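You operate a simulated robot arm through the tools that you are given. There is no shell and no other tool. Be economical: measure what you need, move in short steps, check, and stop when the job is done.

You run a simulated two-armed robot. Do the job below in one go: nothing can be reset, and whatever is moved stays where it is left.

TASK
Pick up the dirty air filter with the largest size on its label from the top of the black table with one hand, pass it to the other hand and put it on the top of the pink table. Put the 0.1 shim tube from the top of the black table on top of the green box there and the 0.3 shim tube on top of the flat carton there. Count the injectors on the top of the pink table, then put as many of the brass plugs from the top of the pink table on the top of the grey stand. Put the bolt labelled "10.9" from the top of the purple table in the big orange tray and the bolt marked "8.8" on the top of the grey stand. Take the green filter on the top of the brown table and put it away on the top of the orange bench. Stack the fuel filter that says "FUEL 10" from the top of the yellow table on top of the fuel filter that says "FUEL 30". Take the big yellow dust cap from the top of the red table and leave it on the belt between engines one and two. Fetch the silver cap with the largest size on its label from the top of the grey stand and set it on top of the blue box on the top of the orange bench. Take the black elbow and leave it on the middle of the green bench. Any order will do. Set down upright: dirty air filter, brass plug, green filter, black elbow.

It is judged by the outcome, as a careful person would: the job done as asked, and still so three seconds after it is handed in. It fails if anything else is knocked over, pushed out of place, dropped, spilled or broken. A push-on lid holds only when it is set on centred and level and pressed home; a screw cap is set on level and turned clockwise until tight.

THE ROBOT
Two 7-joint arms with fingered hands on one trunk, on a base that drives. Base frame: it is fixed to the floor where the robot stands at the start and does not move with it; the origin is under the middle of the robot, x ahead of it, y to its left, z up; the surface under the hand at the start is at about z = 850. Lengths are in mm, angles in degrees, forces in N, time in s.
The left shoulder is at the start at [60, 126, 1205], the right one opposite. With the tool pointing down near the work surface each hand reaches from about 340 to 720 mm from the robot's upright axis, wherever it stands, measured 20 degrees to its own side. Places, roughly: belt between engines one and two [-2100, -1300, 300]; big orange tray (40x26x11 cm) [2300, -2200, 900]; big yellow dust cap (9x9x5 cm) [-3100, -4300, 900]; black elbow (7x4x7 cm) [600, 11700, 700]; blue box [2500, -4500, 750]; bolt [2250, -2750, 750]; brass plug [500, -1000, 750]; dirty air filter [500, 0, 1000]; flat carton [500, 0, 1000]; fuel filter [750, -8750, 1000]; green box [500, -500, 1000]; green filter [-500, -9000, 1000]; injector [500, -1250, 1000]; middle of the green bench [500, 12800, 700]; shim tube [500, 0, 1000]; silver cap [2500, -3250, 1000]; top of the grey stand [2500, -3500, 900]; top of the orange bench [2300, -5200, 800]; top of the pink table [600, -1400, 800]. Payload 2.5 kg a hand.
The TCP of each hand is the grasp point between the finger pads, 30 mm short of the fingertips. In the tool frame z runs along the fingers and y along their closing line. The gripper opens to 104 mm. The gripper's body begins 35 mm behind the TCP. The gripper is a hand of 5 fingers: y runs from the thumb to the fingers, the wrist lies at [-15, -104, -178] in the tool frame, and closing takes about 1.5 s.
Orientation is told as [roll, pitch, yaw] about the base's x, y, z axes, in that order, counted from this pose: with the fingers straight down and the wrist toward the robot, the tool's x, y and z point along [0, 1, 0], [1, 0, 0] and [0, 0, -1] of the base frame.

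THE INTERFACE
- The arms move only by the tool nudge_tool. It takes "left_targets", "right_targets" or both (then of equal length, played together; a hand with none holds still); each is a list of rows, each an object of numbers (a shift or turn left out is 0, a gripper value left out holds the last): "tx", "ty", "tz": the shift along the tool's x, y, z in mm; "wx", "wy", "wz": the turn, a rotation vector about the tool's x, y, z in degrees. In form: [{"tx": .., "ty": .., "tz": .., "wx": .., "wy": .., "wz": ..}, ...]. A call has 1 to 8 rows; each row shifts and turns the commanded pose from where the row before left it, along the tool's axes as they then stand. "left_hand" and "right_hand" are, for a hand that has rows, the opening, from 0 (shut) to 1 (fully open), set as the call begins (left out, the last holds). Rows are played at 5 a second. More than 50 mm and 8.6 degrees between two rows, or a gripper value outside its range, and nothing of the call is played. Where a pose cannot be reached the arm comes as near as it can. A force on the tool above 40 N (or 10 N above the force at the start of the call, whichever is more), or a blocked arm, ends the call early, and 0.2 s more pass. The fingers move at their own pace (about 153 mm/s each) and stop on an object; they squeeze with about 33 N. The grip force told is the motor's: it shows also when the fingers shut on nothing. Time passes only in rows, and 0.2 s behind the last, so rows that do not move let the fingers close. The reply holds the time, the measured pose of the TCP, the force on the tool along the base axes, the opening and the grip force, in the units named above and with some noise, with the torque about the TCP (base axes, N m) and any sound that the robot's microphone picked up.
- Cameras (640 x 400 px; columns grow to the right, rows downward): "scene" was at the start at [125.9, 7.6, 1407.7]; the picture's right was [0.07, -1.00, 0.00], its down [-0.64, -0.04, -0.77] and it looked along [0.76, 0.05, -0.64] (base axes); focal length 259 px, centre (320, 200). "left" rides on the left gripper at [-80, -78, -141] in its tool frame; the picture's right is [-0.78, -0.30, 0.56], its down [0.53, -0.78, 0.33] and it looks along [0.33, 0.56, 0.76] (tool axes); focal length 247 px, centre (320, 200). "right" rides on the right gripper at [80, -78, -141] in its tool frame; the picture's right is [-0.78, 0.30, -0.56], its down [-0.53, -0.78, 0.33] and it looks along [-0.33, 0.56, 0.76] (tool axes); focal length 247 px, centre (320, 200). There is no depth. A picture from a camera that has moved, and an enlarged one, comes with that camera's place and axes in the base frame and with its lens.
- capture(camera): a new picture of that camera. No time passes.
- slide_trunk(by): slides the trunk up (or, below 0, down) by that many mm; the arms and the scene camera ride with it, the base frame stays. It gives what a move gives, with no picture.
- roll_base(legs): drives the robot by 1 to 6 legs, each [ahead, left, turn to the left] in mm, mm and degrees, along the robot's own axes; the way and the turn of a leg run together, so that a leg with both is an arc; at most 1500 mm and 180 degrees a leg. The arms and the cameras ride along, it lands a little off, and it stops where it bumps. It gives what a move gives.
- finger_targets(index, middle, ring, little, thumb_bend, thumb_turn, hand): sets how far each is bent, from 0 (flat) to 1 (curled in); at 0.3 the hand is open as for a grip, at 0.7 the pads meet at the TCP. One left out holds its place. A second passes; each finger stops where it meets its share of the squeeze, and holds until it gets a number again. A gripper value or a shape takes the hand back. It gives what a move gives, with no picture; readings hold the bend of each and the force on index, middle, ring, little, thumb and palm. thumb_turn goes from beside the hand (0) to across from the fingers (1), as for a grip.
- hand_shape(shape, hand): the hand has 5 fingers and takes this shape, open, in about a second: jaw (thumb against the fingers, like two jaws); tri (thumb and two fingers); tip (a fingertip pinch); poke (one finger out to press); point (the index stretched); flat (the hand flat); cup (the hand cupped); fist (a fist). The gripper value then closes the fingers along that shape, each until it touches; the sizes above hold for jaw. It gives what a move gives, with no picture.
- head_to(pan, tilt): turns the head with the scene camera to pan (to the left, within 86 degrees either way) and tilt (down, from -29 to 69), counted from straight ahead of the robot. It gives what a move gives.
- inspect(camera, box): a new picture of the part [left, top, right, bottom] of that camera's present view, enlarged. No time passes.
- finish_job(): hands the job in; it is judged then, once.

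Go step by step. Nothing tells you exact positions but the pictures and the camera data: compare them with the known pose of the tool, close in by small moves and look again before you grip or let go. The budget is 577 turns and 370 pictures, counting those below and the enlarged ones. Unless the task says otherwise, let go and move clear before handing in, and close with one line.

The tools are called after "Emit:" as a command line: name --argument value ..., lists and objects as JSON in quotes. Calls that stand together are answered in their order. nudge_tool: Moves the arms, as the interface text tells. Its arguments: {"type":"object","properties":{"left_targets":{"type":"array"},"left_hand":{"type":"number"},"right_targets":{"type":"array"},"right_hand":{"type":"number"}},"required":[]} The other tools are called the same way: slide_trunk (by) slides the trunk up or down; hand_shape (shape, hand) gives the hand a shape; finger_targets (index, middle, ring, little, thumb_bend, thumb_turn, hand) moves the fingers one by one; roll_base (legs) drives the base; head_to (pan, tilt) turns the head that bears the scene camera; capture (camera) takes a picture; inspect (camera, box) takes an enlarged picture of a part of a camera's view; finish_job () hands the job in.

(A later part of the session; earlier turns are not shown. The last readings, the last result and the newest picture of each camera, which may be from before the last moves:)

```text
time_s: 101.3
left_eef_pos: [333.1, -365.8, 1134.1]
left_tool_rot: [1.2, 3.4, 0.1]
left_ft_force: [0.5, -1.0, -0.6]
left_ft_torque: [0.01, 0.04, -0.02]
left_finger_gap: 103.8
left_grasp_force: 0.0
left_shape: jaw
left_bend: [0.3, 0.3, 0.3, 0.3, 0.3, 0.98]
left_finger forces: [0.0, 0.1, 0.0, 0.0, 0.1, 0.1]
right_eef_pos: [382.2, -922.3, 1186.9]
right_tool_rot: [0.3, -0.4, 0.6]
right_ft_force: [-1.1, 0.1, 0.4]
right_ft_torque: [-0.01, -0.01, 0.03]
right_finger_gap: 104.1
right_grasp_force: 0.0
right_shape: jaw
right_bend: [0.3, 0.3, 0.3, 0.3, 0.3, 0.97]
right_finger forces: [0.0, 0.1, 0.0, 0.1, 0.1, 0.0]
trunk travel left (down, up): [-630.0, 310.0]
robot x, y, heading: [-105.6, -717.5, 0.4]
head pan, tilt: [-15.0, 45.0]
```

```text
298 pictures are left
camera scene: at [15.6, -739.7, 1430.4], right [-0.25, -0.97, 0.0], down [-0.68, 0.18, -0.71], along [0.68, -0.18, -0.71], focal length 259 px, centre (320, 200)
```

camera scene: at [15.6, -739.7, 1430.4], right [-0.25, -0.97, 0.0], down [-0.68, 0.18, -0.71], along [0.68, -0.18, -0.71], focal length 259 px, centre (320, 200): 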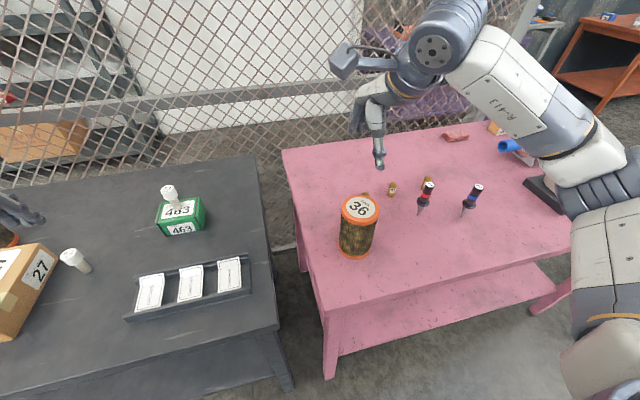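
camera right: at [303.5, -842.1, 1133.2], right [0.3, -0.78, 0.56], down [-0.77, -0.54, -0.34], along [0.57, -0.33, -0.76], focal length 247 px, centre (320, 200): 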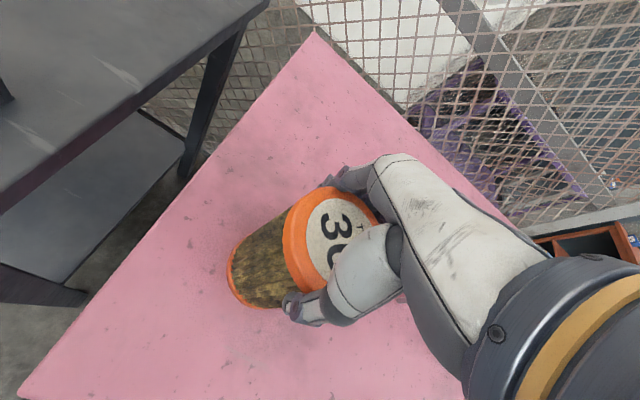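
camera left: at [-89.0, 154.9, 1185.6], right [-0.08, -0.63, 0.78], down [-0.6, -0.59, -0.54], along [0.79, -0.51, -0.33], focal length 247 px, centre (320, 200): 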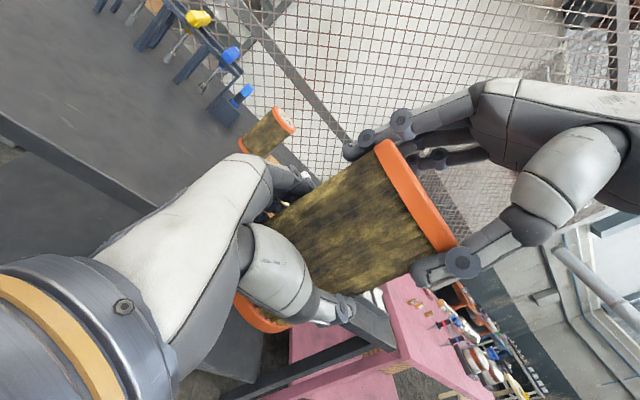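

Filter 36 stands on the pink table. Next I'll move to where I can survey the whole pink table and count the injectors.

Emit:
roll_base --legs '[[-150, 0, 0], [0, -680, 0]]'

Emit:
head_to --pan 0 --tilt 42

Emit:
capture --camera "scene"

```text
time_s: 106.0
left_eef_pos: [189.9, -1035.1, 1135.2]
left_tool_rot: [1.2, 3.5, 0.8]
left_ft_force: [0.4, 0.5, -0.4]
left_ft_torque: [0.02, 0.01, 0.01]
left_finger_gap: 103.8
left_grasp_force: 0.0
left_shape: jaw
left_bend: [0.3, 0.3, 0.3, 0.3, 0.3, 0.98]
left_finger forces: [0.0, 0.0, 0.0, 0.0, 0.0, 0.0]
right_eef_pos: [243.0, -1592.3, 1186.3]
right_tool_rot: [0.2, -0.6, 1.1]
right_ft_force: [0.6, -0.8, -0.6]
right_ft_torque: [0.01, 0.01, 0.0]
right_finger_gap: 104.1
right_grasp_force: 0.0
right_shape: jaw
right_bend: [0.3, 0.3, 0.3, 0.3, 0.3, 0.97]
right_finger forces: [0.1, 0.0, 0.0, 0.0, 0.0, 0.0]
trunk travel left (down, up): [-630.0, 310.0]
robot x, y, heading: [-245.0, -1397.4, 0.8]
head pan, tilt: [-15.0, 45.0]
```

```text
time_s: 106.8
left_eef_pos: [189.4, -1035.1, 1133.8]
left_tool_rot: [1.1, 3.6, 0.8]
left_ft_force: [-0.6, 0.2, -0.6]
left_ft_torque: [0.0, -0.01, 0.03]
left_finger_gap: 103.7
left_grasp_force: 0.0
left_shape: jaw
left_bend: [0.3, 0.3, 0.3, 0.3, 0.3, 0.98]
left_finger forces: [0.0, 0.0, 0.0, 0.0, 0.1, 0.0]
right_eef_pos: [243.4, -1591.5, 1186.2]
right_tool_rot: [0.3, -0.5, 1.1]
right_ft_force: [0.9, 1.0, 0.3]
right_ft_torque: [0.06, -0.02, 0.01]
right_finger_gap: 103.8
right_grasp_force: 0.1
right_shape: jaw
right_bend: [0.3, 0.3, 0.3, 0.3, 0.3, 0.97]
right_finger forces: [0.0, 0.0, 0.0, 0.1, 0.0, 0.0]
trunk travel left (down, up): [-630.0, 310.0]
robot x, y, heading: [-247.7, -1393.5, 1.2]
head pan, tilt: [0.0, 42.0]
```

```text
297 pictures are left
camera scene: at [-121.1, -1390.9, 1434.7], right [0.02, -1.0, 0.0], down [-0.67, -0.01, -0.74], along [0.74, 0.01, -0.67], focal length 259 px, centre (320, 200)
```

scene: 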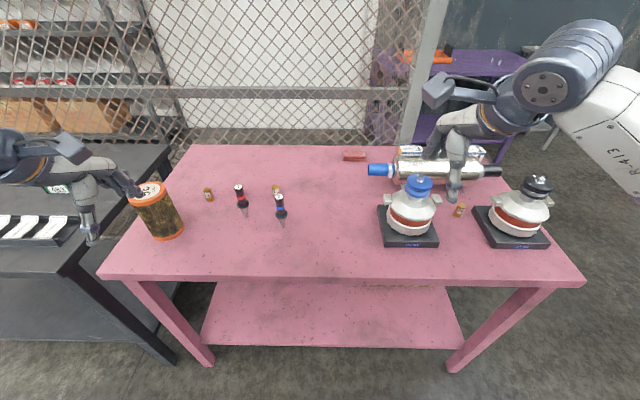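

Emit:
inspect --camera "scene" --box '[120, 140, 330, 270]'

Emit:
inspect --camera "scene" --box '[340, 130, 560, 270]'

```text
3.05 times, centred on (225, 205) of scene
camera zoom: at [-121.1, -1390.9, 1434.7], right [0.02, -1.0, 0.0], down [-0.67, -0.01, -0.74], along [0.74, 0.01, -0.67], focal length 790 px, centre (610, 185)
```

zoom: 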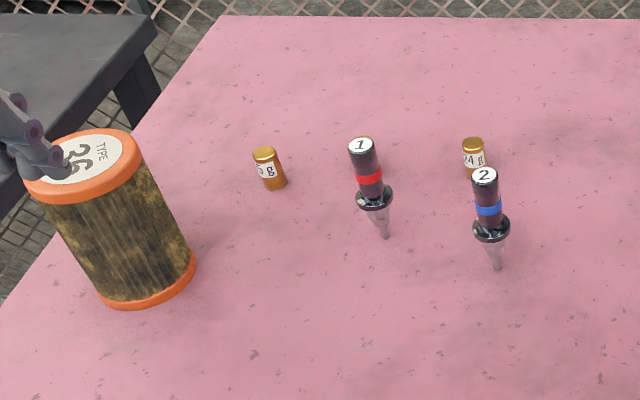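

```text
2.86 times, centred on (450, 200) of scene
camera zoom: at [-121.1, -1390.9, 1434.7], right [0.02, -1.0, 0.0], down [-0.67, -0.01, -0.74], along [0.74, 0.01, -0.67], focal length 740 px, centre (-51, 200)
```

zoom: 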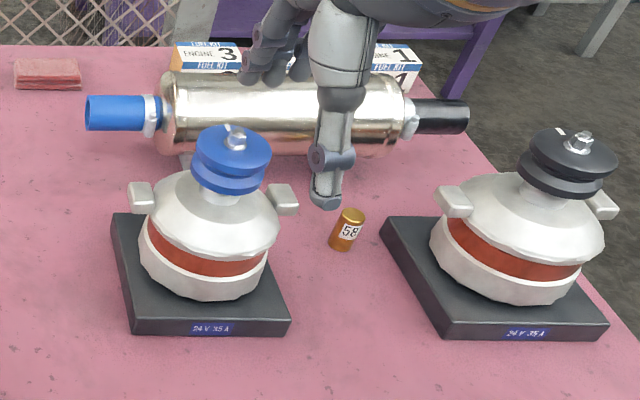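

There are two injectors (1 and 2) in view and four brass plugs, so two plugs must move. I'll take the left plug (about [517, -1012]) with the left hand; driving closer.

Emit:
roll_base --legs '[[0, 194, -1], [237, 0, 0]]'

Emit:
nudge_tool --left_targets '[{"wx": -3.5, "wy": -1.1}, {"tx": -40, "ty": 20}, {"tx": -40, "ty": 20}, {"tx": -40, "ty": 20}, {"tx": -40, "ty": 20}, {}]'

Emit:
capture --camera "scene"

Emit:
capture --camera "left"

```text
time_s: 109.7
left_eef_pos: [429.6, -847.7, 1134.6]
left_tool_rot: [1.1, 3.4, -0.3]
left_ft_force: [0.3, 0.5, 0.3]
left_ft_torque: [0.01, 0.04, 0.0]
left_finger_gap: 103.9
left_grasp_force: 0.0
left_shape: jaw
left_bend: [0.3, 0.3, 0.3, 0.3, 0.3, 0.98]
left_finger forces: [0.0, 0.0, 0.0, 0.0, 0.0, 0.0]
right_eef_pos: [473.9, -1405.6, 1185.7]
right_tool_rot: [0.3, -0.5, 0.1]
right_ft_force: [-0.4, 0.0, -0.2]
right_ft_torque: [-0.03, -0.01, 0.03]
right_finger_gap: 103.9
right_grasp_force: 0.1
right_shape: jaw
right_bend: [0.3, 0.3, 0.3, 0.3, 0.3, 0.97]
right_finger forces: [0.0, 0.1, 0.1, 0.0, 0.0, 0.0]
trunk travel left (down, up): [-630.0, 310.0]
robot x, y, heading: [-13.3, -1200.3, 0.0]
head pan, tilt: [0.0, 42.0]
```

```text
time_s: 111.1
left_eef_pos: [504.7, -866.8, 1119.3]
left_tool_rot: [-0.6, -0.2, -1.0]
left_ft_force: [0.6, -0.9, 0.5]
left_ft_torque: [-0.01, 0.0, -0.01]
left_finger_gap: 103.8
left_grasp_force: 0.1
left_shape: jaw
left_bend: [0.3, 0.3, 0.3, 0.3, 0.3, 0.98]
left_finger forces: [0.0, 0.0, 0.1, 0.0, 0.1, 0.1]
left hand out of reach, approached as far as the arm can: row 2, 3, 4, 5
right_eef_pos: [474.8, -1405.8, 1187.1]
right_tool_rot: [0.4, -0.5, 0.1]
right_ft_force: [-0.3, 0.2, 0.0]
right_ft_torque: [0.01, 0.02, 0.04]
right_finger_gap: 103.9
right_grasp_force: 0.1
right_shape: jaw
right_bend: [0.3, 0.3, 0.3, 0.3, 0.3, 0.97]
right_finger forces: [0.1, 0.0, 0.0, 0.0, 0.0, 0.0]
trunk travel left (down, up): [-630.0, 310.0]
robot x, y, heading: [-12.4, -1201.7, 0.2]
head pan, tilt: [0.0, 42.0]
```

```text
294 pictures are left
camera scene: at [112.6, -1198.2, 1434.8], right [0.0, -1.0, 0.0], down [-0.67, 0.0, -0.74], along [0.74, 0.0, -0.67], focal length 259 px, centre (320, 200)
```

scene: 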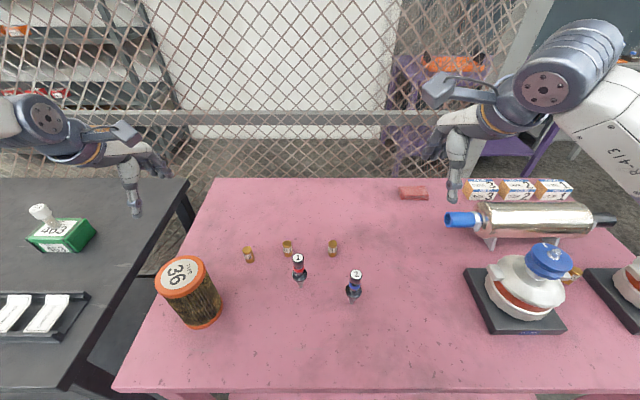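

```text
293 pictures are left
camera left: at [426.4, -942.9, 1261.8], right [-0.31, -0.78, -0.55], down [-0.77, 0.54, -0.34], along [0.56, 0.32, -0.76], focal length 247 px, centre (320, 200)
```

left: 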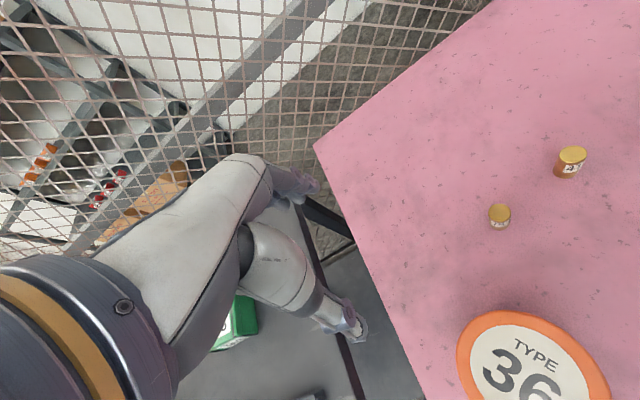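

Emit:
nudge_tool --left_targets '[{"ty": -30, "tz": -20}, {"ty": -30, "tz": -20}, {"tx": -40}, {"tx": -40}, {"tx": -40}, {}]'

```text
time_s: 112.5
left_eef_pos: [443.8, -856.1, 1150.7]
left_tool_rot: [-0.2, 0.9, -0.5]
left_ft_force: [0.5, -1.0, 0.8]
left_ft_torque: [0.03, -0.01, -0.02]
left_finger_gap: 103.7
left_grasp_force: 0.0
left_shape: jaw
left_bend: [0.3, 0.3, 0.3, 0.3, 0.3, 0.98]
left_finger forces: [0.0, 0.0, 0.0, 0.0, 0.1, 0.0]
left hand out of reach, approached as far as the arm can: row 1, 3, 4, 5
right_eef_pos: [473.9, -1405.8, 1186.4]
right_tool_rot: [0.3, -0.5, 0.1]
right_ft_force: [0.5, -0.5, 0.6]
right_ft_torque: [0.01, -0.03, -0.01]
right_finger_gap: 103.8
right_grasp_force: 0.0
right_shape: jaw
right_bend: [0.3, 0.3, 0.3, 0.3, 0.3, 0.97]
right_finger forces: [0.0, 0.1, 0.0, 0.0, 0.0, 0.0]
trunk travel left (down, up): [-630.0, 310.0]
robot x, y, heading: [-10.1, -1199.8, 0.0]
head pan, tilt: [0.0, 42.0]
```

The left arm is against a joint limit. I'll test turning the hand in yaw to free it.

Emit:
nudge_tool --left_targets '[{"wz": -8}, {"wz": -8}, {"wz": -8}, {"tx": -30}, {"tx": -30}, {}]'

Emit:
capture --camera "scene"

```text
time_s: 113.9
left_eef_pos: [459.5, -728.4, 1112.8]
left_tool_rot: [-0.4, -0.1, 23.5]
left_ft_force: [-0.3, 0.5, -0.2]
left_ft_torque: [-0.02, -0.05, 0.0]
left_finger_gap: 103.8
left_grasp_force: 0.0
left_shape: jaw
left_bend: [0.3, 0.3, 0.3, 0.3, 0.3, 0.98]
left_finger forces: [0.0, 0.1, 0.0, 0.0, 0.1, 0.0]
left hand out of reach, approached as far as the arm can: row 1, 2, 3, 4, 5
right_eef_pos: [474.5, -1405.4, 1186.9]
right_tool_rot: [0.2, -0.5, 0.1]
right_ft_force: [-0.1, 0.6, -0.2]
right_ft_torque: [0.01, -0.03, 0.02]
right_finger_gap: 103.7
right_grasp_force: 0.0
right_shape: jaw
right_bend: [0.3, 0.3, 0.3, 0.3, 0.3, 0.97]
right_finger forces: [0.0, 0.0, 0.1, 0.1, 0.1, 0.1]
trunk travel left (down, up): [-630.0, 310.0]
robot x, y, heading: [-14.1, -1200.7, 0.1]
head pan, tilt: [0.0, 42.0]
```

```text
292 pictures are left
camera scene: at [113.0, -1198.3, 1434.8], right [0.0, -1.0, 0.0], down [-0.67, 0.0, -0.74], along [0.74, 0.0, -0.67], focal length 259 px, centre (320, 200)
```

scene: 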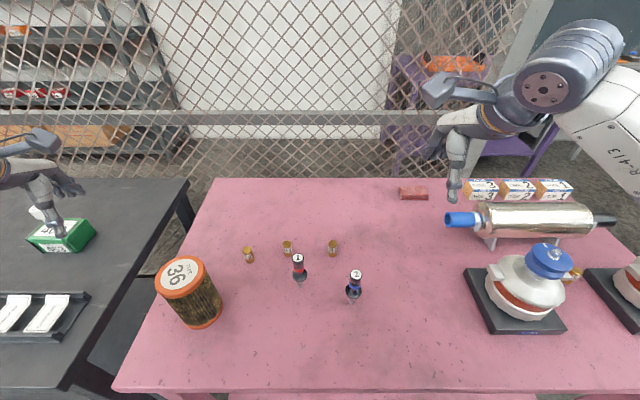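

I'll back away into free floor to rework the left arm's posture safely.

Emit:
roll_base --legs '[[-550, 0, 0]]'

Emit:
nudge_tool --left_targets '[{"wz": 8}, {"wz": 8}, {"wz": 8}, {"wz": 8}, {"wz": 8}, {"wz": 8}, {"wz": 8}, {"wz": 8}]'

Emit:
nudge_tool --left_targets '[{"wz": -8}, {"wz": -8}, {"wz": -8}, {"wz": -8}, {"wz": -8}, {}]'

```text
time_s: 117.1
left_eef_pos: [-84.7, -729.2, 1111.5]
left_tool_rot: [-0.3, -0.1, 23.6]
left_ft_force: [0.3, -0.6, -0.3]
left_ft_torque: [0.03, 0.0, 0.0]
left_finger_gap: 104.1
left_grasp_force: 0.1
left_shape: jaw
left_bend: [0.3, 0.3, 0.3, 0.3, 0.3, 0.98]
left_finger forces: [0.0, 0.1, 0.0, 0.0, 0.0, 0.0]
right_eef_pos: [-69.4, -1405.6, 1187.9]
right_tool_rot: [0.3, -0.5, 0.3]
right_ft_force: [-0.8, 0.5, 0.1]
right_ft_torque: [0.03, -0.03, 0.02]
right_finger_gap: 103.7
right_grasp_force: 0.0
right_shape: jaw
right_bend: [0.3, 0.3, 0.3, 0.3, 0.3, 0.97]
right_finger forces: [0.0, 0.1, 0.0, 0.0, 0.0, 0.0]
trunk travel left (down, up): [-630.0, 310.0]
robot x, y, heading: [-554.7, -1202.4, 0.5]
head pan, tilt: [0.0, 42.0]
```

```text
time_s: 118.9
left_eef_pos: [-85.6, -729.9, 1111.4]
left_tool_rot: [0.0, -0.3, -40.6]
left_ft_force: [-0.3, -0.5, -0.9]
left_ft_torque: [0.01, 0.02, 0.0]
left_finger_gap: 104.0
left_grasp_force: 0.0
left_shape: jaw
left_bend: [0.3, 0.3, 0.3, 0.3, 0.3, 0.98]
left_finger forces: [0.1, 0.1, 0.0, 0.0, 0.0, 0.0]
right_eef_pos: [-68.7, -1406.5, 1186.4]
right_tool_rot: [0.3, -0.6, 0.2]
right_ft_force: [0.4, -0.3, -0.5]
right_ft_torque: [-0.01, 0.01, -0.02]
right_finger_gap: 103.6
right_grasp_force: 0.1
right_shape: jaw
right_bend: [0.3, 0.3, 0.3, 0.3, 0.3, 0.97]
right_finger forces: [0.1, 0.1, 0.1, 0.0, 0.0, 0.0]
trunk travel left (down, up): [-630.0, 310.0]
robot x, y, heading: [-554.8, -1200.3, 0.3]
head pan, tilt: [0.0, 42.0]
```

```text
time_s: 120.3
left_eef_pos: [-85.4, -728.4, 1112.6]
left_tool_rot: [-0.3, -0.2, -0.3]
left_ft_force: [0.6, -0.6, 0.2]
left_ft_torque: [0.0, 0.0, -0.03]
left_finger_gap: 104.0
left_grasp_force: 0.1
left_shape: jaw
left_bend: [0.3, 0.3, 0.3, 0.3, 0.3, 0.98]
left_finger forces: [0.0, 0.1, 0.1, 0.0, 0.0, 0.0]
right_eef_pos: [-68.4, -1406.3, 1187.3]
right_tool_rot: [0.3, -0.5, 0.1]
right_ft_force: [-0.1, 0.5, -0.2]
right_ft_torque: [0.02, 0.02, 0.01]
right_finger_gap: 103.8
right_grasp_force: 0.1
right_shape: jaw
right_bend: [0.3, 0.3, 0.3, 0.3, 0.3, 0.97]
right_finger forces: [0.0, 0.1, 0.0, 0.1, 0.0, 0.1]
trunk travel left (down, up): [-630.0, 310.0]
robot x, y, heading: [-552.3, -1203.8, 0.1]
head pan, tilt: [0.0, 42.0]
```

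Emit:
nudge_tool --left_targets '[{"tz": 45}, {"tz": 45}, {"tz": 45}, {"tz": 45}, {"tx": -45}, {"tx": -45}, {"tx": -45}, {"tx": -45}]'

Emit:
nudge_tool --left_targets '[{"tx": -45}, {"tx": -45}, {}]'

Emit:
capture --camera "scene"

```text
time_s: 122.1
left_eef_pos: [-89.2, -911.3, 933.0]
left_tool_rot: [-0.2, -0.1, -0.4]
left_ft_force: [0.1, 0.0, 0.0]
left_ft_torque: [0.0, 0.01, 0.0]
left_finger_gap: 103.9
left_grasp_force: 0.1
left_shape: jaw
left_bend: [0.3, 0.3, 0.3, 0.3, 0.3, 0.98]
left_finger forces: [0.0, 0.1, 0.0, 0.0, 0.0, 0.0]
right_eef_pos: [-69.7, -1406.1, 1186.3]
right_tool_rot: [0.3, -0.5, 0.3]
right_ft_force: [0.4, 0.1, -0.1]
right_ft_torque: [-0.04, -0.01, -0.03]
right_finger_gap: 104.1
right_grasp_force: 0.0
right_shape: jaw
right_bend: [0.3, 0.3, 0.3, 0.3, 0.3, 0.97]
right_finger forces: [0.0, 0.0, 0.0, 0.0, 0.0, 0.0]
trunk travel left (down, up): [-630.0, 310.0]
robot x, y, heading: [-557.6, -1204.6, 0.3]
head pan, tilt: [0.0, 42.0]
```

```text
time_s: 122.9
left_eef_pos: [-88.7, -1002.9, 930.7]
left_tool_rot: [-0.3, -0.1, -0.4]
left_ft_force: [-0.1, 0.8, 0.1]
left_ft_torque: [0.0, 0.01, -0.01]
left_finger_gap: 104.1
left_grasp_force: 0.1
left_shape: jaw
left_bend: [0.3, 0.3, 0.3, 0.3, 0.3, 0.98]
left_finger forces: [0.0, 0.1, 0.0, 0.1, 0.1, 0.0]
right_eef_pos: [-68.9, -1405.4, 1186.7]
right_tool_rot: [0.2, -0.6, 0.1]
right_ft_force: [0.4, -0.8, 0.3]
right_ft_torque: [0.02, -0.02, -0.01]
right_finger_gap: 104.1
right_grasp_force: 0.0
right_shape: jaw
right_bend: [0.3, 0.3, 0.3, 0.3, 0.3, 0.97]
right_finger forces: [0.0, 0.0, 0.0, 0.0, 0.0, 0.0]
trunk travel left (down, up): [-630.0, 310.0]
robot x, y, heading: [-557.9, -1202.7, 0.4]
head pan, tilt: [0.0, 42.0]
```

```text
291 pictures are left
camera scene: at [-430.3, -1198.6, 1434.8], right [0.0, -1.0, 0.0], down [-0.67, 0.0, -0.74], along [0.74, 0.0, -0.67], focal length 259 px, centre (320, 200)
```

scene: 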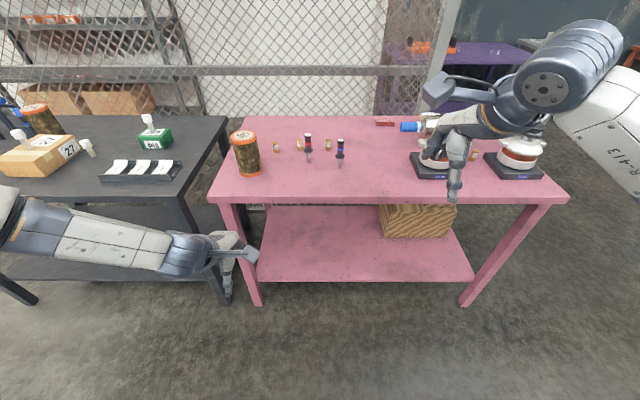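

The posture is freed. Raise the left hand and return to the plug.

Emit:
nudge_tool --left_targets '[{"tz": -45}, {"tz": -45}, {"tz": -45}, {"tz": -30}, {}]'

```text
time_s: 124.1
left_eef_pos: [-88.9, -997.2, 1098.6]
left_tool_rot: [-0.2, -0.2, -0.5]
left_ft_force: [-0.5, -0.3, -0.3]
left_ft_torque: [0.01, 0.01, -0.01]
left_finger_gap: 103.8
left_grasp_force: 0.0
left_shape: jaw
left_bend: [0.3, 0.3, 0.3, 0.3, 0.3, 0.98]
left_finger forces: [0.0, 0.0, 0.1, 0.0, 0.0, 0.1]
right_eef_pos: [-66.9, -1406.2, 1185.7]
right_tool_rot: [0.2, -0.5, 0.1]
right_ft_force: [-0.5, -0.1, 0.6]
right_ft_torque: [0.02, -0.02, -0.01]
right_finger_gap: 103.9
right_grasp_force: 0.2
right_shape: jaw
right_bend: [0.3, 0.3, 0.3, 0.3, 0.3, 0.97]
right_finger forces: [0.0, 0.0, 0.0, 0.0, 0.1, 0.0]
trunk travel left (down, up): [-630.0, 310.0]
robot x, y, heading: [-554.3, -1199.6, 0.2]
head pan, tilt: [0.0, 42.0]
```

Emit:
roll_base --legs '[[565, -15, 0]]'

Emit:
nudge_tool --left_targets '[{"ty": 40}, {"tz": 45}, {}]'

Emit:
capture --camera "left"

Emit:
inspect --camera "scene" --box '[160, 160, 400, 340]'

```text
time_s: 127.3
left_eef_pos: [479.7, -1004.1, 1096.8]
left_tool_rot: [-0.2, -0.1, 0.1]
left_ft_force: [-0.5, 0.0, 0.0]
left_ft_torque: [-0.03, 0.02, 0.0]
left_finger_gap: 104.0
left_grasp_force: 0.0
left_shape: jaw
left_bend: [0.3, 0.3, 0.3, 0.3, 0.3, 0.98]
left_finger forces: [0.0, 0.1, 0.1, 0.0, 0.0, 0.0]
right_eef_pos: [503.9, -1411.1, 1186.0]
right_tool_rot: [0.3, -0.5, 0.7]
right_ft_force: [0.3, 0.0, -0.9]
right_ft_torque: [0.0, -0.01, 0.0]
right_finger_gap: 103.9
right_grasp_force: 0.1
right_shape: jaw
right_bend: [0.3, 0.3, 0.3, 0.3, 0.3, 0.97]
right_finger forces: [0.0, 0.0, 0.0, 0.1, 0.0, 0.1]
trunk travel left (down, up): [-630.0, 310.0]
robot x, y, heading: [15.3, -1208.7, 0.8]
head pan, tilt: [0.0, 42.0]
```

```text
time_s: 128.1
left_eef_pos: [520.5, -1004.5, 1052.1]
left_tool_rot: [-0.4, -0.3, 0.1]
left_ft_force: [0.4, 0.1, 0.6]
left_ft_torque: [0.0, 0.02, 0.01]
left_finger_gap: 103.8
left_grasp_force: 0.1
left_shape: jaw
left_bend: [0.3, 0.3, 0.3, 0.3, 0.3, 0.98]
left_finger forces: [0.1, 0.0, 0.0, 0.0, 0.0, 0.1]
right_eef_pos: [501.8, -1413.5, 1186.3]
right_tool_rot: [0.3, -0.4, 0.7]
right_ft_force: [0.4, 1.1, -0.4]
right_ft_torque: [0.03, 0.01, 0.01]
right_finger_gap: 103.8
right_grasp_force: 0.1
right_shape: jaw
right_bend: [0.3, 0.3, 0.3, 0.3, 0.3, 0.97]
right_finger forces: [0.1, 0.0, 0.0, 0.1, 0.0, 0.0]
trunk travel left (down, up): [-630.0, 310.0]
robot x, y, heading: [15.8, -1210.4, 0.9]
head pan, tilt: [0.0, 42.0]
```

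```text
290 pictures are left
camera left: at [442.5, -1082.7, 1193.9], right [-0.29, -0.78, -0.55], down [-0.78, 0.53, -0.34], along [0.56, 0.33, -0.76], focal length 247 px, centre (320, 200)
```

left: 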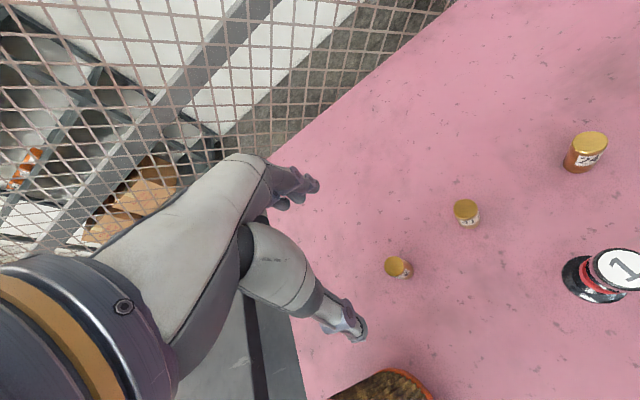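

```text
2.22 times, centred on (280, 250) of scene
camera zoom: at [140.1, -1209.1, 1434.8], right [0.01, -1.0, 0.0], down [-0.67, -0.01, -0.74], along [0.74, 0.01, -0.67], focal length 576 px, centre (409, 89)
```

zoom: 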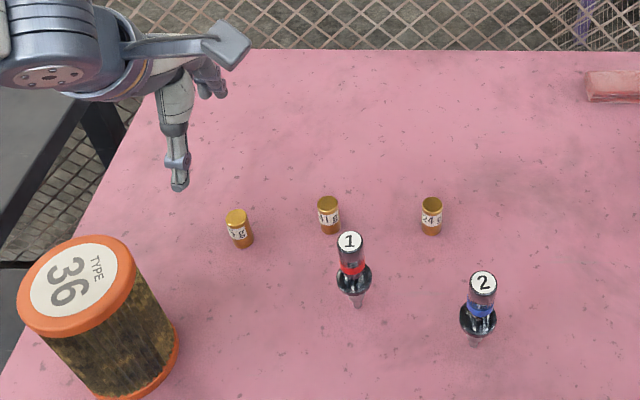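

Left plug is too close to filter 36 for the forearm, so I'll use the plug behind injector 2 for the left hand. Raise and shift right.

Emit:
nudge_tool --left_targets '[{"tz": -45}, {"tz": -20}]'

Emit:
roll_base --legs '[[0, -220, -0.8]]'

Emit:
nudge_tool --left_targets '[{"ty": 20, "tz": 40}, {"tz": 30}, {}]'

Emit:
capture --camera "left"

Emit:
capture --camera "scene"

```text
time_s: 128.7
left_eef_pos: [518.9, -1002.0, 1115.7]
left_tool_rot: [-0.2, -0.1, 0.1]
left_ft_force: [0.0, 1.1, -0.4]
left_ft_torque: [-0.01, -0.01, 0.01]
left_finger_gap: 103.9
left_grasp_force: 0.1
left_shape: jaw
left_bend: [0.3, 0.3, 0.3, 0.3, 0.3, 0.98]
left_finger forces: [0.1, 0.1, 0.1, 0.0, 0.0, 0.0]
right_eef_pos: [504.4, -1412.1, 1186.2]
right_tool_rot: [0.3, -0.6, 0.6]
right_ft_force: [0.0, -0.1, -0.2]
right_ft_torque: [0.01, 0.01, -0.03]
right_finger_gap: 104.0
right_grasp_force: 0.0
right_shape: jaw
right_bend: [0.3, 0.3, 0.3, 0.3, 0.3, 0.97]
right_finger forces: [0.1, 0.0, 0.0, 0.0, 0.1, 0.1]
trunk travel left (down, up): [-630.0, 310.0]
robot x, y, heading: [10.3, -1210.0, 0.8]
head pan, tilt: [0.0, 42.0]
```

```text
time_s: 130.4
left_eef_pos: [522.5, -1227.5, 1116.7]
left_tool_rot: [-0.2, -0.1, -0.7]
left_ft_force: [0.3, -0.3, 0.4]
left_ft_torque: [0.04, -0.01, -0.01]
left_finger_gap: 103.8
left_grasp_force: 0.1
left_shape: jaw
left_bend: [0.3, 0.3, 0.3, 0.3, 0.3, 0.98]
left_finger forces: [0.0, 0.0, 0.0, 0.1, 0.1, 0.0]
right_eef_pos: [501.5, -1636.9, 1187.0]
right_tool_rot: [0.3, -0.5, -0.1]
right_ft_force: [0.4, -0.2, 0.8]
right_ft_torque: [-0.01, 0.03, 0.0]
right_finger_gap: 103.9
right_grasp_force: 0.1
right_shape: jaw
right_bend: [0.3, 0.3, 0.3, 0.3, 0.3, 0.97]
right_finger forces: [0.1, 0.1, 0.0, 0.0, 0.1, 0.1]
trunk travel left (down, up): [-630.0, 310.0]
robot x, y, heading: [13.8, -1431.4, -0.2]
head pan, tilt: [0.0, 42.0]
```

```text
time_s: 131.2
left_eef_pos: [543.8, -1228.7, 1046.9]
left_tool_rot: [-0.3, -0.2, -0.8]
left_ft_force: [0.4, 0.9, -0.1]
left_ft_torque: [0.01, -0.03, -0.02]
left_finger_gap: 103.8
left_grasp_force: 0.0
left_shape: jaw
left_bend: [0.3, 0.3, 0.3, 0.3, 0.3, 0.98]
left_finger forces: [0.1, 0.1, 0.1, 0.1, 0.1, 0.0]
right_eef_pos: [501.2, -1636.2, 1186.9]
right_tool_rot: [0.3, -0.4, -0.2]
right_ft_force: [0.3, 0.1, -0.9]
right_ft_torque: [0.02, 0.01, 0.02]
right_finger_gap: 103.9
right_grasp_force: 0.0
right_shape: jaw
right_bend: [0.3, 0.3, 0.3, 0.3, 0.3, 0.97]
right_finger forces: [0.0, 0.0, 0.1, 0.0, 0.0, 0.0]
trunk travel left (down, up): [-630.0, 310.0]
robot x, y, heading: [17.1, -1431.8, -0.3]
head pan, tilt: [0.0, 42.0]
```

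```text
288 pictures are left
camera left: at [465.3, -1306.2, 1188.7], right [-0.3, -0.77, -0.55], down [-0.77, 0.54, -0.34], along [0.56, 0.32, -0.76], focal length 247 px, centre (320, 200)
```

left: 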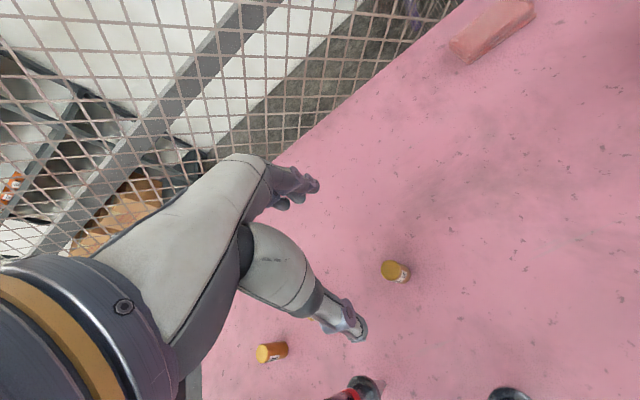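

```text
287 pictures are left
camera scene: at [141.3, -1428.2, 1434.8], right [0.0, -1.0, 0.0], down [-0.67, 0.0, -0.74], along [0.74, 0.0, -0.67], focal length 259 px, centre (320, 200)
```

scene: 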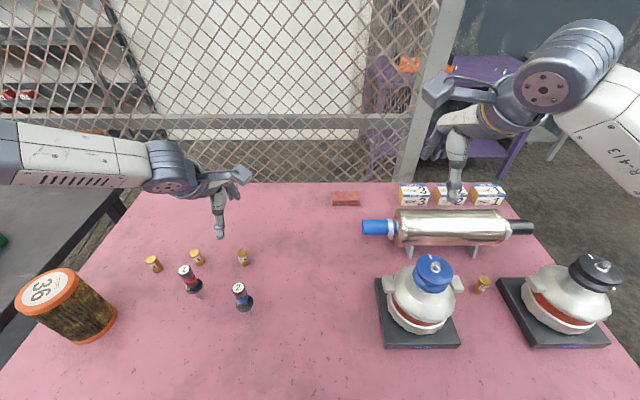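

The plug is directly under the hand at [542, -1230]. Descending.

Emit:
nudge_tool --left_targets '[{"ty": -1, "tz": 40}, {"tz": 40}, {"tz": 35}, {}]'

Emit:
capture --camera "left"

Emit:
inspect --camera "scene" --box '[130, 150, 330, 330]'

```text
time_s: 132.2
left_eef_pos: [540.4, -1225.1, 938.4]
left_tool_rot: [-0.3, -0.1, -0.7]
left_ft_force: [-0.1, 0.2, 1.1]
left_ft_torque: [-0.01, 0.02, -0.03]
left_finger_gap: 103.8
left_grasp_force: 0.0
left_shape: jaw
left_bend: [0.3, 0.3, 0.3, 0.3, 0.3, 0.98]
left_finger forces: [0.1, 0.0, 0.0, 0.0, 0.0, 0.0]
left hand out of reach, approached as far as the arm can: row 3
right_eef_pos: [500.8, -1634.6, 1186.8]
right_tool_rot: [0.2, -0.6, -0.2]
right_ft_force: [0.7, -0.6, -0.3]
right_ft_torque: [0.0, -0.02, 0.02]
right_finger_gap: 103.6
right_grasp_force: 0.0
right_shape: jaw
right_bend: [0.3, 0.3, 0.3, 0.3, 0.3, 0.97]
right_finger forces: [0.0, 0.0, 0.1, 0.1, 0.1, 0.1]
trunk travel left (down, up): [-630.0, 310.0]
robot x, y, heading: [18.1, -1427.6, 0.2]
head pan, tilt: [0.0, 42.0]
```

```text
286 pictures are left
camera left: at [461.6, -1302.2, 1080.1], right [-0.3, -0.78, -0.55], down [-0.77, 0.54, -0.34], along [0.56, 0.32, -0.76], focal length 247 px, centre (320, 200)
```

left: 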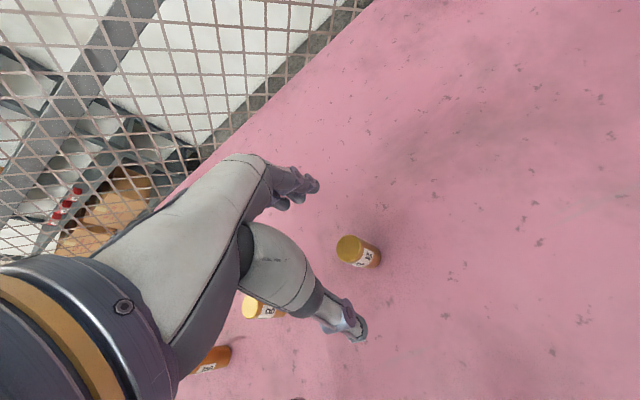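

```text
2.22 times, centred on (230, 240) of scene
camera zoom: at [141.2, -1427.9, 1434.8], right [0.0, -1.0, 0.0], down [-0.67, 0.0, -0.74], along [0.74, 0.0, -0.67], focal length 576 px, centre (520, 111)
```

zoom: 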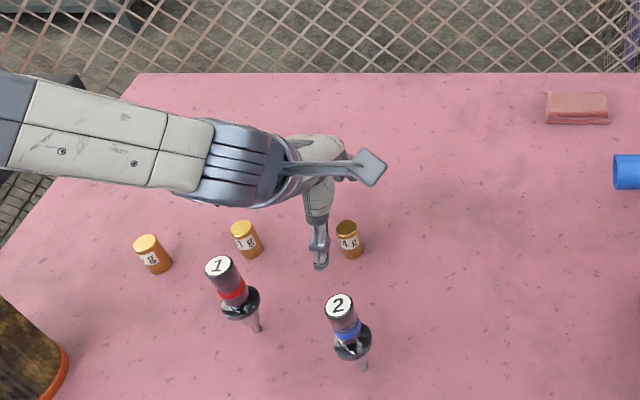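

The arm is at its low limit; I'll use the trunk for the last 50 mm, after a small lateral correction.

Emit:
nudge_tool --left_targets '[{"tx": -4, "ty": 3, "tz": -3}, {}]'

Emit:
slide_trunk --by -53

Emit:
capture --camera "left"

Emit:
inspect --camera "scene" --box '[130, 130, 330, 310]'

```text
time_s: 132.8
left_eef_pos: [542.2, -1228.1, 942.7]
left_tool_rot: [-0.3, -0.2, -0.9]
left_ft_force: [-0.3, -0.3, 0.5]
left_ft_torque: [0.01, -0.01, -0.02]
left_finger_gap: 103.3
left_grasp_force: 0.0
left_shape: jaw
left_bend: [0.3, 0.3, 0.3, 0.3, 0.3, 0.98]
left_finger forces: [0.0, 0.0, 0.0, 0.1, 0.1, 0.1]
right_eef_pos: [501.5, -1635.8, 1186.9]
right_tool_rot: [0.3, -0.5, 0.0]
right_ft_force: [0.0, -0.4, 0.4]
right_ft_torque: [0.0, -0.03, 0.0]
right_finger_gap: 103.8
right_grasp_force: 0.0
right_shape: jaw
right_bend: [0.3, 0.3, 0.3, 0.3, 0.3, 0.97]
right_finger forces: [0.0, 0.0, 0.0, 0.1, 0.0, 0.0]
trunk travel left (down, up): [-630.0, 310.0]
robot x, y, heading: [16.1, -1432.1, 0.1]
head pan, tilt: [0.0, 42.0]
```

```text
time_s: 133.7
left_eef_pos: [543.1, -1228.8, 888.7]
left_tool_rot: [-0.3, -0.2, -0.9]
left_ft_force: [-0.6, 0.0, 0.5]
left_ft_torque: [-0.02, -0.01, 0.0]
left_finger_gap: 103.5
left_grasp_force: 0.0
left_shape: jaw
left_bend: [0.3, 0.3, 0.3, 0.3, 0.3, 0.98]
left_finger forces: [0.0, 0.1, 0.0, 0.0, 0.0, 0.0]
right_eef_pos: [500.5, -1637.3, 1133.7]
right_tool_rot: [0.3, -0.6, 0.0]
right_ft_force: [0.7, 0.5, -0.9]
right_ft_torque: [0.01, 0.01, -0.03]
right_finger_gap: 103.8
right_grasp_force: 0.0
right_shape: jaw
right_bend: [0.3, 0.3, 0.3, 0.3, 0.3, 0.97]
right_finger forces: [0.0, 0.1, 0.0, 0.1, 0.0, 0.1]
trunk travel left (down, up): [-577.0, 363.0]
robot x, y, heading: [15.7, -1433.6, -0.2]
head pan, tilt: [0.0, 42.0]
```

```text
284 pictures are left
camera left: at [463.5, -1306.3, 1031.0], right [-0.3, -0.78, -0.55], down [-0.77, 0.54, -0.34], along [0.56, 0.32, -0.76], focal length 247 px, centre (320, 200)
```

left: 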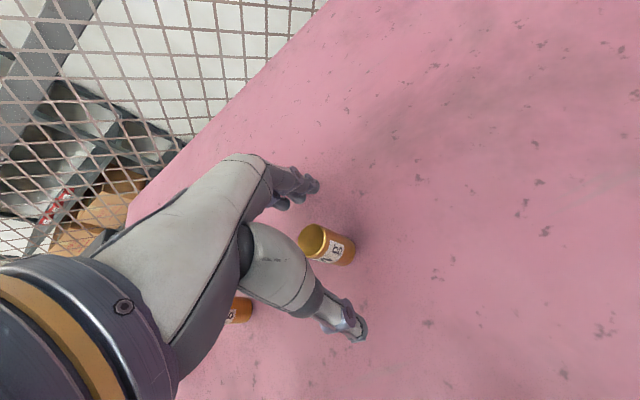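

```text
2.22 times, centred on (230, 220) of scene
camera zoom: at [141.1, -1428.1, 1381.8], right [0.0, -1.0, 0.0], down [-0.67, 0.0, -0.74], along [0.74, 0.0, -0.67], focal length 576 px, centre (520, 156)
```

zoom: 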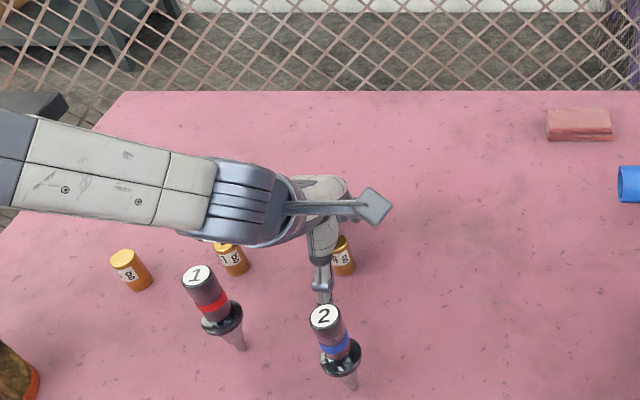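

Perfectly centred; 4 mm lower, then close.

Emit:
slide_trunk --by -5

Emit:
nudge_tool --left_targets '[{}, {}, {}, {}, {}, {}, {}, {}]' --left_hand 0.0

Emit:
slide_trunk --by 70

Emit:
capture --camera "left"

```text
time_s: 134.3
left_eef_pos: [542.6, -1228.5, 883.2]
left_tool_rot: [-0.2, -0.2, -0.8]
left_ft_force: [-0.4, 0.0, 0.2]
left_ft_torque: [0.02, 0.0, 0.0]
left_finger_gap: 103.8
left_grasp_force: 0.0
left_shape: jaw
left_bend: [0.3, 0.3, 0.3, 0.3, 0.3, 0.98]
left_finger forces: [0.0, 0.0, 0.1, 0.0, 0.1, 0.0]
right_eef_pos: [501.3, -1636.5, 1129.3]
right_tool_rot: [0.3, -0.4, -0.1]
right_ft_force: [-0.4, 0.2, 0.5]
right_ft_torque: [-0.01, -0.02, -0.02]
right_finger_gap: 103.8
right_grasp_force: 0.0
right_shape: jaw
right_bend: [0.3, 0.3, 0.3, 0.3, 0.3, 0.97]
right_finger forces: [0.0, 0.0, 0.1, 0.0, 0.1, 0.0]
trunk travel left (down, up): [-572.0, 368.0]
robot x, y, heading: [16.3, -1426.7, -0.2]
head pan, tilt: [0.0, 42.0]
```

```text
time_s: 136.1
left_eef_pos: [541.2, -1229.0, 884.0]
left_tool_rot: [-0.3, -0.2, -0.8]
left_ft_force: [-0.2, 0.0, 1.4]
left_ft_torque: [0.01, 0.0, 0.0]
left_finger_gap: 12.2
left_grasp_force: 32.4
left_shape: jaw
left_bend: [0.73, 0.71, 0.7, 0.7, 0.75, 1.0]
left_finger forces: [21.9, 7.1, 0.0, 0.0, 27.6, 0.0]
right_eef_pos: [501.0, -1637.2, 1128.9]
right_tool_rot: [0.3, -0.5, -0.1]
right_ft_force: [0.2, 0.0, -0.1]
right_ft_torque: [-0.01, -0.04, 0.0]
right_finger_gap: 104.0
right_grasp_force: 0.0
right_shape: jaw
right_bend: [0.3, 0.3, 0.3, 0.3, 0.3, 0.97]
right_finger forces: [0.0, 0.0, 0.0, 0.0, 0.0, 0.0]
trunk travel left (down, up): [-572.0, 368.0]
robot x, y, heading: [17.8, -1425.4, -0.3]
head pan, tilt: [0.0, 42.0]
```

```text
time_s: 137.2
left_eef_pos: [542.7, -1230.2, 954.9]
left_tool_rot: [-0.2, 0.0, -0.9]
left_ft_force: [0.7, -1.1, 0.4]
left_ft_torque: [-0.01, 0.0, 0.01]
left_finger_gap: 12.2
left_grasp_force: 32.9
left_shape: jaw
left_bend: [0.72, 0.71, 0.7, 0.7, 0.75, 1.0]
left_finger forces: [21.9, 7.0, 0.1, 0.1, 26.9, 0.1]
right_eef_pos: [501.9, -1636.1, 1197.6]
right_tool_rot: [0.3, -0.6, -0.1]
right_ft_force: [-0.6, -0.6, 0.6]
right_ft_torque: [0.02, -0.03, -0.03]
right_finger_gap: 103.8
right_grasp_force: 0.1
right_shape: jaw
right_bend: [0.3, 0.3, 0.3, 0.3, 0.3, 0.97]
right_finger forces: [0.0, 0.1, 0.1, 0.1, 0.1, 0.0]
trunk travel left (down, up): [-642.0, 298.0]
robot x, y, heading: [20.1, -1431.7, -0.1]
head pan, tilt: [0.0, 42.0]
```

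```text
282 pictures are left
camera left: at [463.7, -1306.3, 1095.9], right [-0.3, -0.77, -0.55], down [-0.77, 0.54, -0.34], along [0.56, 0.32, -0.76], focal length 247 px, centre (320, 200)
```

left: 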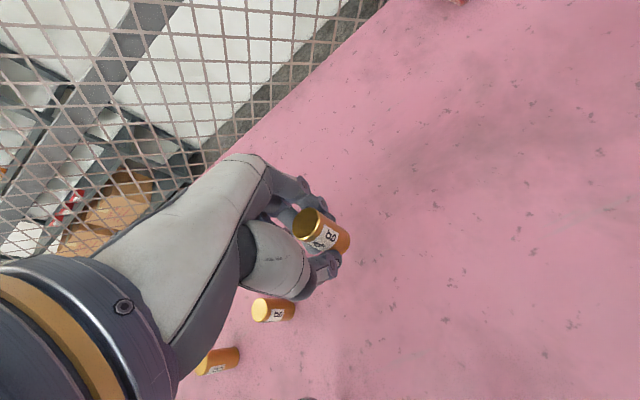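

Plug held. Raise it and shift the base left so the right hand can take the middle plug at about [545, -1109].

Emit:
nudge_tool --left_targets '[{"tz": -45}, {"tz": -45}, {"tz": -45}, {"tz": -20}, {}]'

Emit:
roll_base --legs '[[0, 520, 0]]'

Emit:
capture --camera "scene"

Emit:
capture --camera "right"

```text
time_s: 138.4
left_eef_pos: [542.9, -1226.2, 1111.6]
left_tool_rot: [-0.3, -0.2, -0.8]
left_ft_force: [0.2, 0.0, 0.0]
left_ft_torque: [0.01, -0.02, -0.01]
left_finger_gap: 11.2
left_grasp_force: 32.7
left_shape: jaw
left_bend: [0.72, 0.71, 0.7, 0.7, 0.77, 1.0]
left_finger forces: [23.4, 5.8, 0.0, 0.0, 25.2, 0.0]
right_eef_pos: [502.8, -1636.3, 1198.9]
right_tool_rot: [0.2, -0.5, -0.2]
right_ft_force: [0.5, -0.2, 1.0]
right_ft_torque: [0.0, 0.01, 0.03]
right_finger_gap: 104.0
right_grasp_force: 0.0
right_shape: jaw
right_bend: [0.3, 0.3, 0.3, 0.3, 0.3, 0.97]
right_finger forces: [0.1, 0.0, 0.1, 0.0, 0.1, 0.0]
trunk travel left (down, up): [-642.0, 298.0]
robot x, y, heading: [20.1, -1426.7, -0.3]
head pan, tilt: [0.0, 42.0]
```

```text
time_s: 141.4
left_eef_pos: [545.8, -714.9, 1110.5]
left_tool_rot: [-0.3, -0.1, -0.9]
left_ft_force: [-0.6, 0.2, -0.7]
left_ft_torque: [-0.04, 0.01, 0.01]
left_finger_gap: 11.2
left_grasp_force: 33.5
left_shape: jaw
left_bend: [0.72, 0.71, 0.7, 0.7, 0.77, 1.0]
left_finger forces: [23.4, 5.7, 0.0, 0.0, 25.1, 0.0]
right_eef_pos: [503.4, -1124.5, 1198.6]
right_tool_rot: [0.4, -0.5, -0.4]
right_ft_force: [-0.5, -0.4, 0.0]
right_ft_torque: [-0.01, -0.02, -0.01]
right_finger_gap: 103.9
right_grasp_force: 0.1
right_shape: jaw
right_bend: [0.3, 0.3, 0.3, 0.3, 0.3, 0.97]
right_finger forces: [0.0, 0.1, 0.1, 0.0, 0.0, 0.0]
trunk travel left (down, up): [-642.0, 298.0]
robot x, y, heading: [17.4, -911.8, -0.5]
head pan, tilt: [0.0, 42.0]
```

```text
281 pictures are left
camera scene: at [143.8, -913.8, 1446.8], right [-0.01, -1.0, 0.0], down [-0.67, 0.0, -0.74], along [0.74, -0.01, -0.67], focal length 259 px, centre (320, 200)
```

scene: 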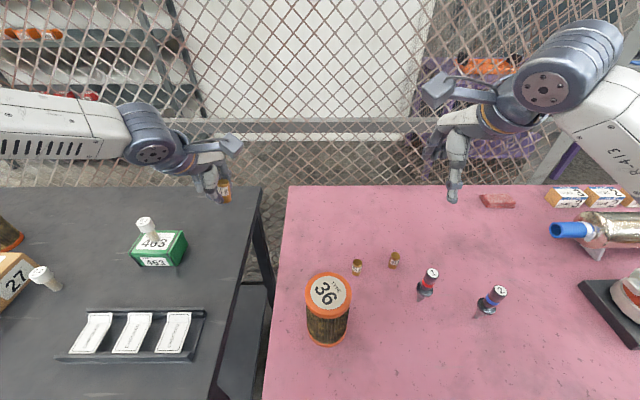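

```text
280 pictures are left
camera right: at [424.8, -1043.4, 1338.2], right [0.29, -0.78, 0.56], down [-0.78, -0.53, -0.34], along [0.56, -0.33, -0.76], focal length 247 px, centre (320, 200)
```

right: 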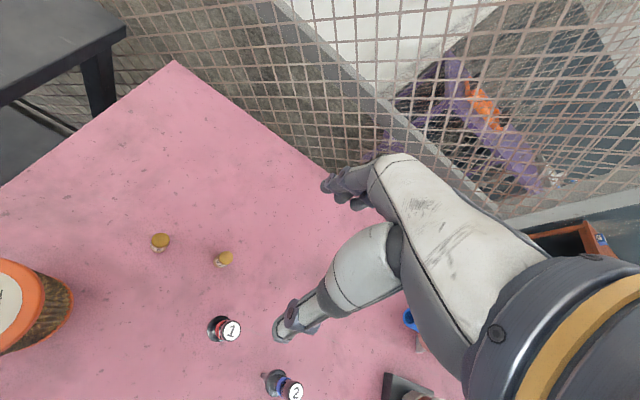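

Plug 2 is at about [540, -1110]. Moving the right hand over and down.

Emit:
nudge_tool --right_targets '[{"tx": 14, "ty": 37}, {"tz": 45}, {"tz": 45}, {"tz": 45}, {"tz": 40}, {}]'

Emit:
capture --camera "right"

Emit:
inspect --camera "scene" --box '[300, 160, 520, 340]'

```text
time_s: 142.8
left_eef_pos: [546.4, -714.1, 1110.6]
left_tool_rot: [-0.2, -0.3, -1.1]
left_ft_force: [-0.1, 0.3, -0.4]
left_ft_torque: [0.02, -0.03, 0.01]
left_finger_gap: 11.3
left_grasp_force: 32.8
left_shape: jaw
left_bend: [0.72, 0.71, 0.7, 0.7, 0.77, 1.0]
left_finger forces: [23.4, 5.8, 0.0, 0.0, 25.2, 0.0]
right_eef_pos: [543.3, -1108.6, 1021.4]
right_tool_rot: [0.4, -0.6, -0.4]
right_ft_force: [-0.5, -0.8, 0.0]
right_ft_torque: [0.02, -0.02, 0.03]
right_finger_gap: 104.3
right_grasp_force: 0.0
right_shape: jaw
right_bend: [0.3, 0.3, 0.3, 0.3, 0.3, 0.97]
right_finger forces: [0.1, 0.0, 0.0, 0.0, 0.0, 0.1]
trunk travel left (down, up): [-642.0, 298.0]
robot x, y, heading: [17.8, -911.3, -0.6]
head pan, tilt: [0.0, 42.0]
```

```text
279 pictures are left
camera right: at [464.2, -1028.1, 1161.6], right [0.29, -0.78, 0.56], down [-0.78, -0.53, -0.34], along [0.56, -0.33, -0.76], focal length 247 px, centre (320, 200)
```

right: 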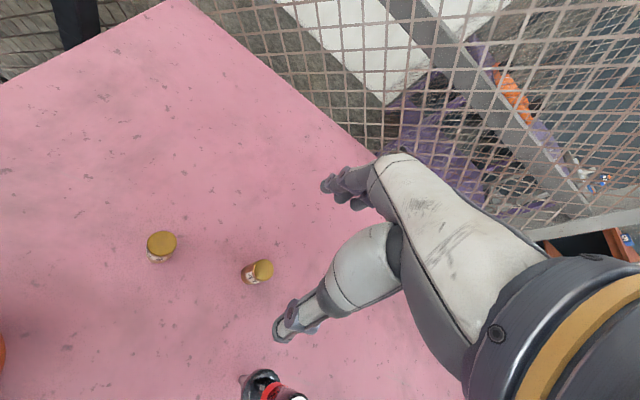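

```text
2.22 times, centred on (410, 250) of scene
camera zoom: at [143.7, -914.2, 1446.8], right [-0.01, -1.0, 0.0], down [-0.67, 0.0, -0.74], along [0.74, -0.01, -0.67], focal length 576 px, centre (120, 89)
```

zoom: 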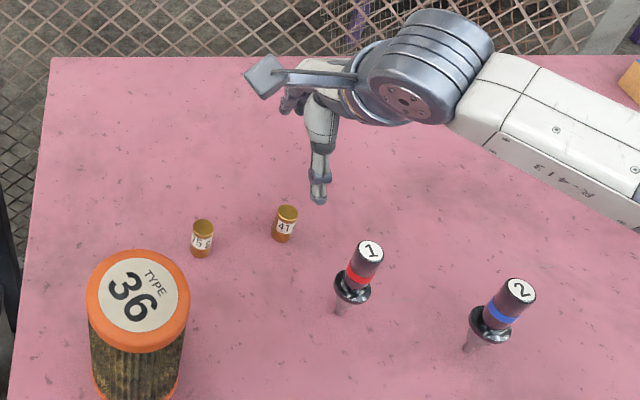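

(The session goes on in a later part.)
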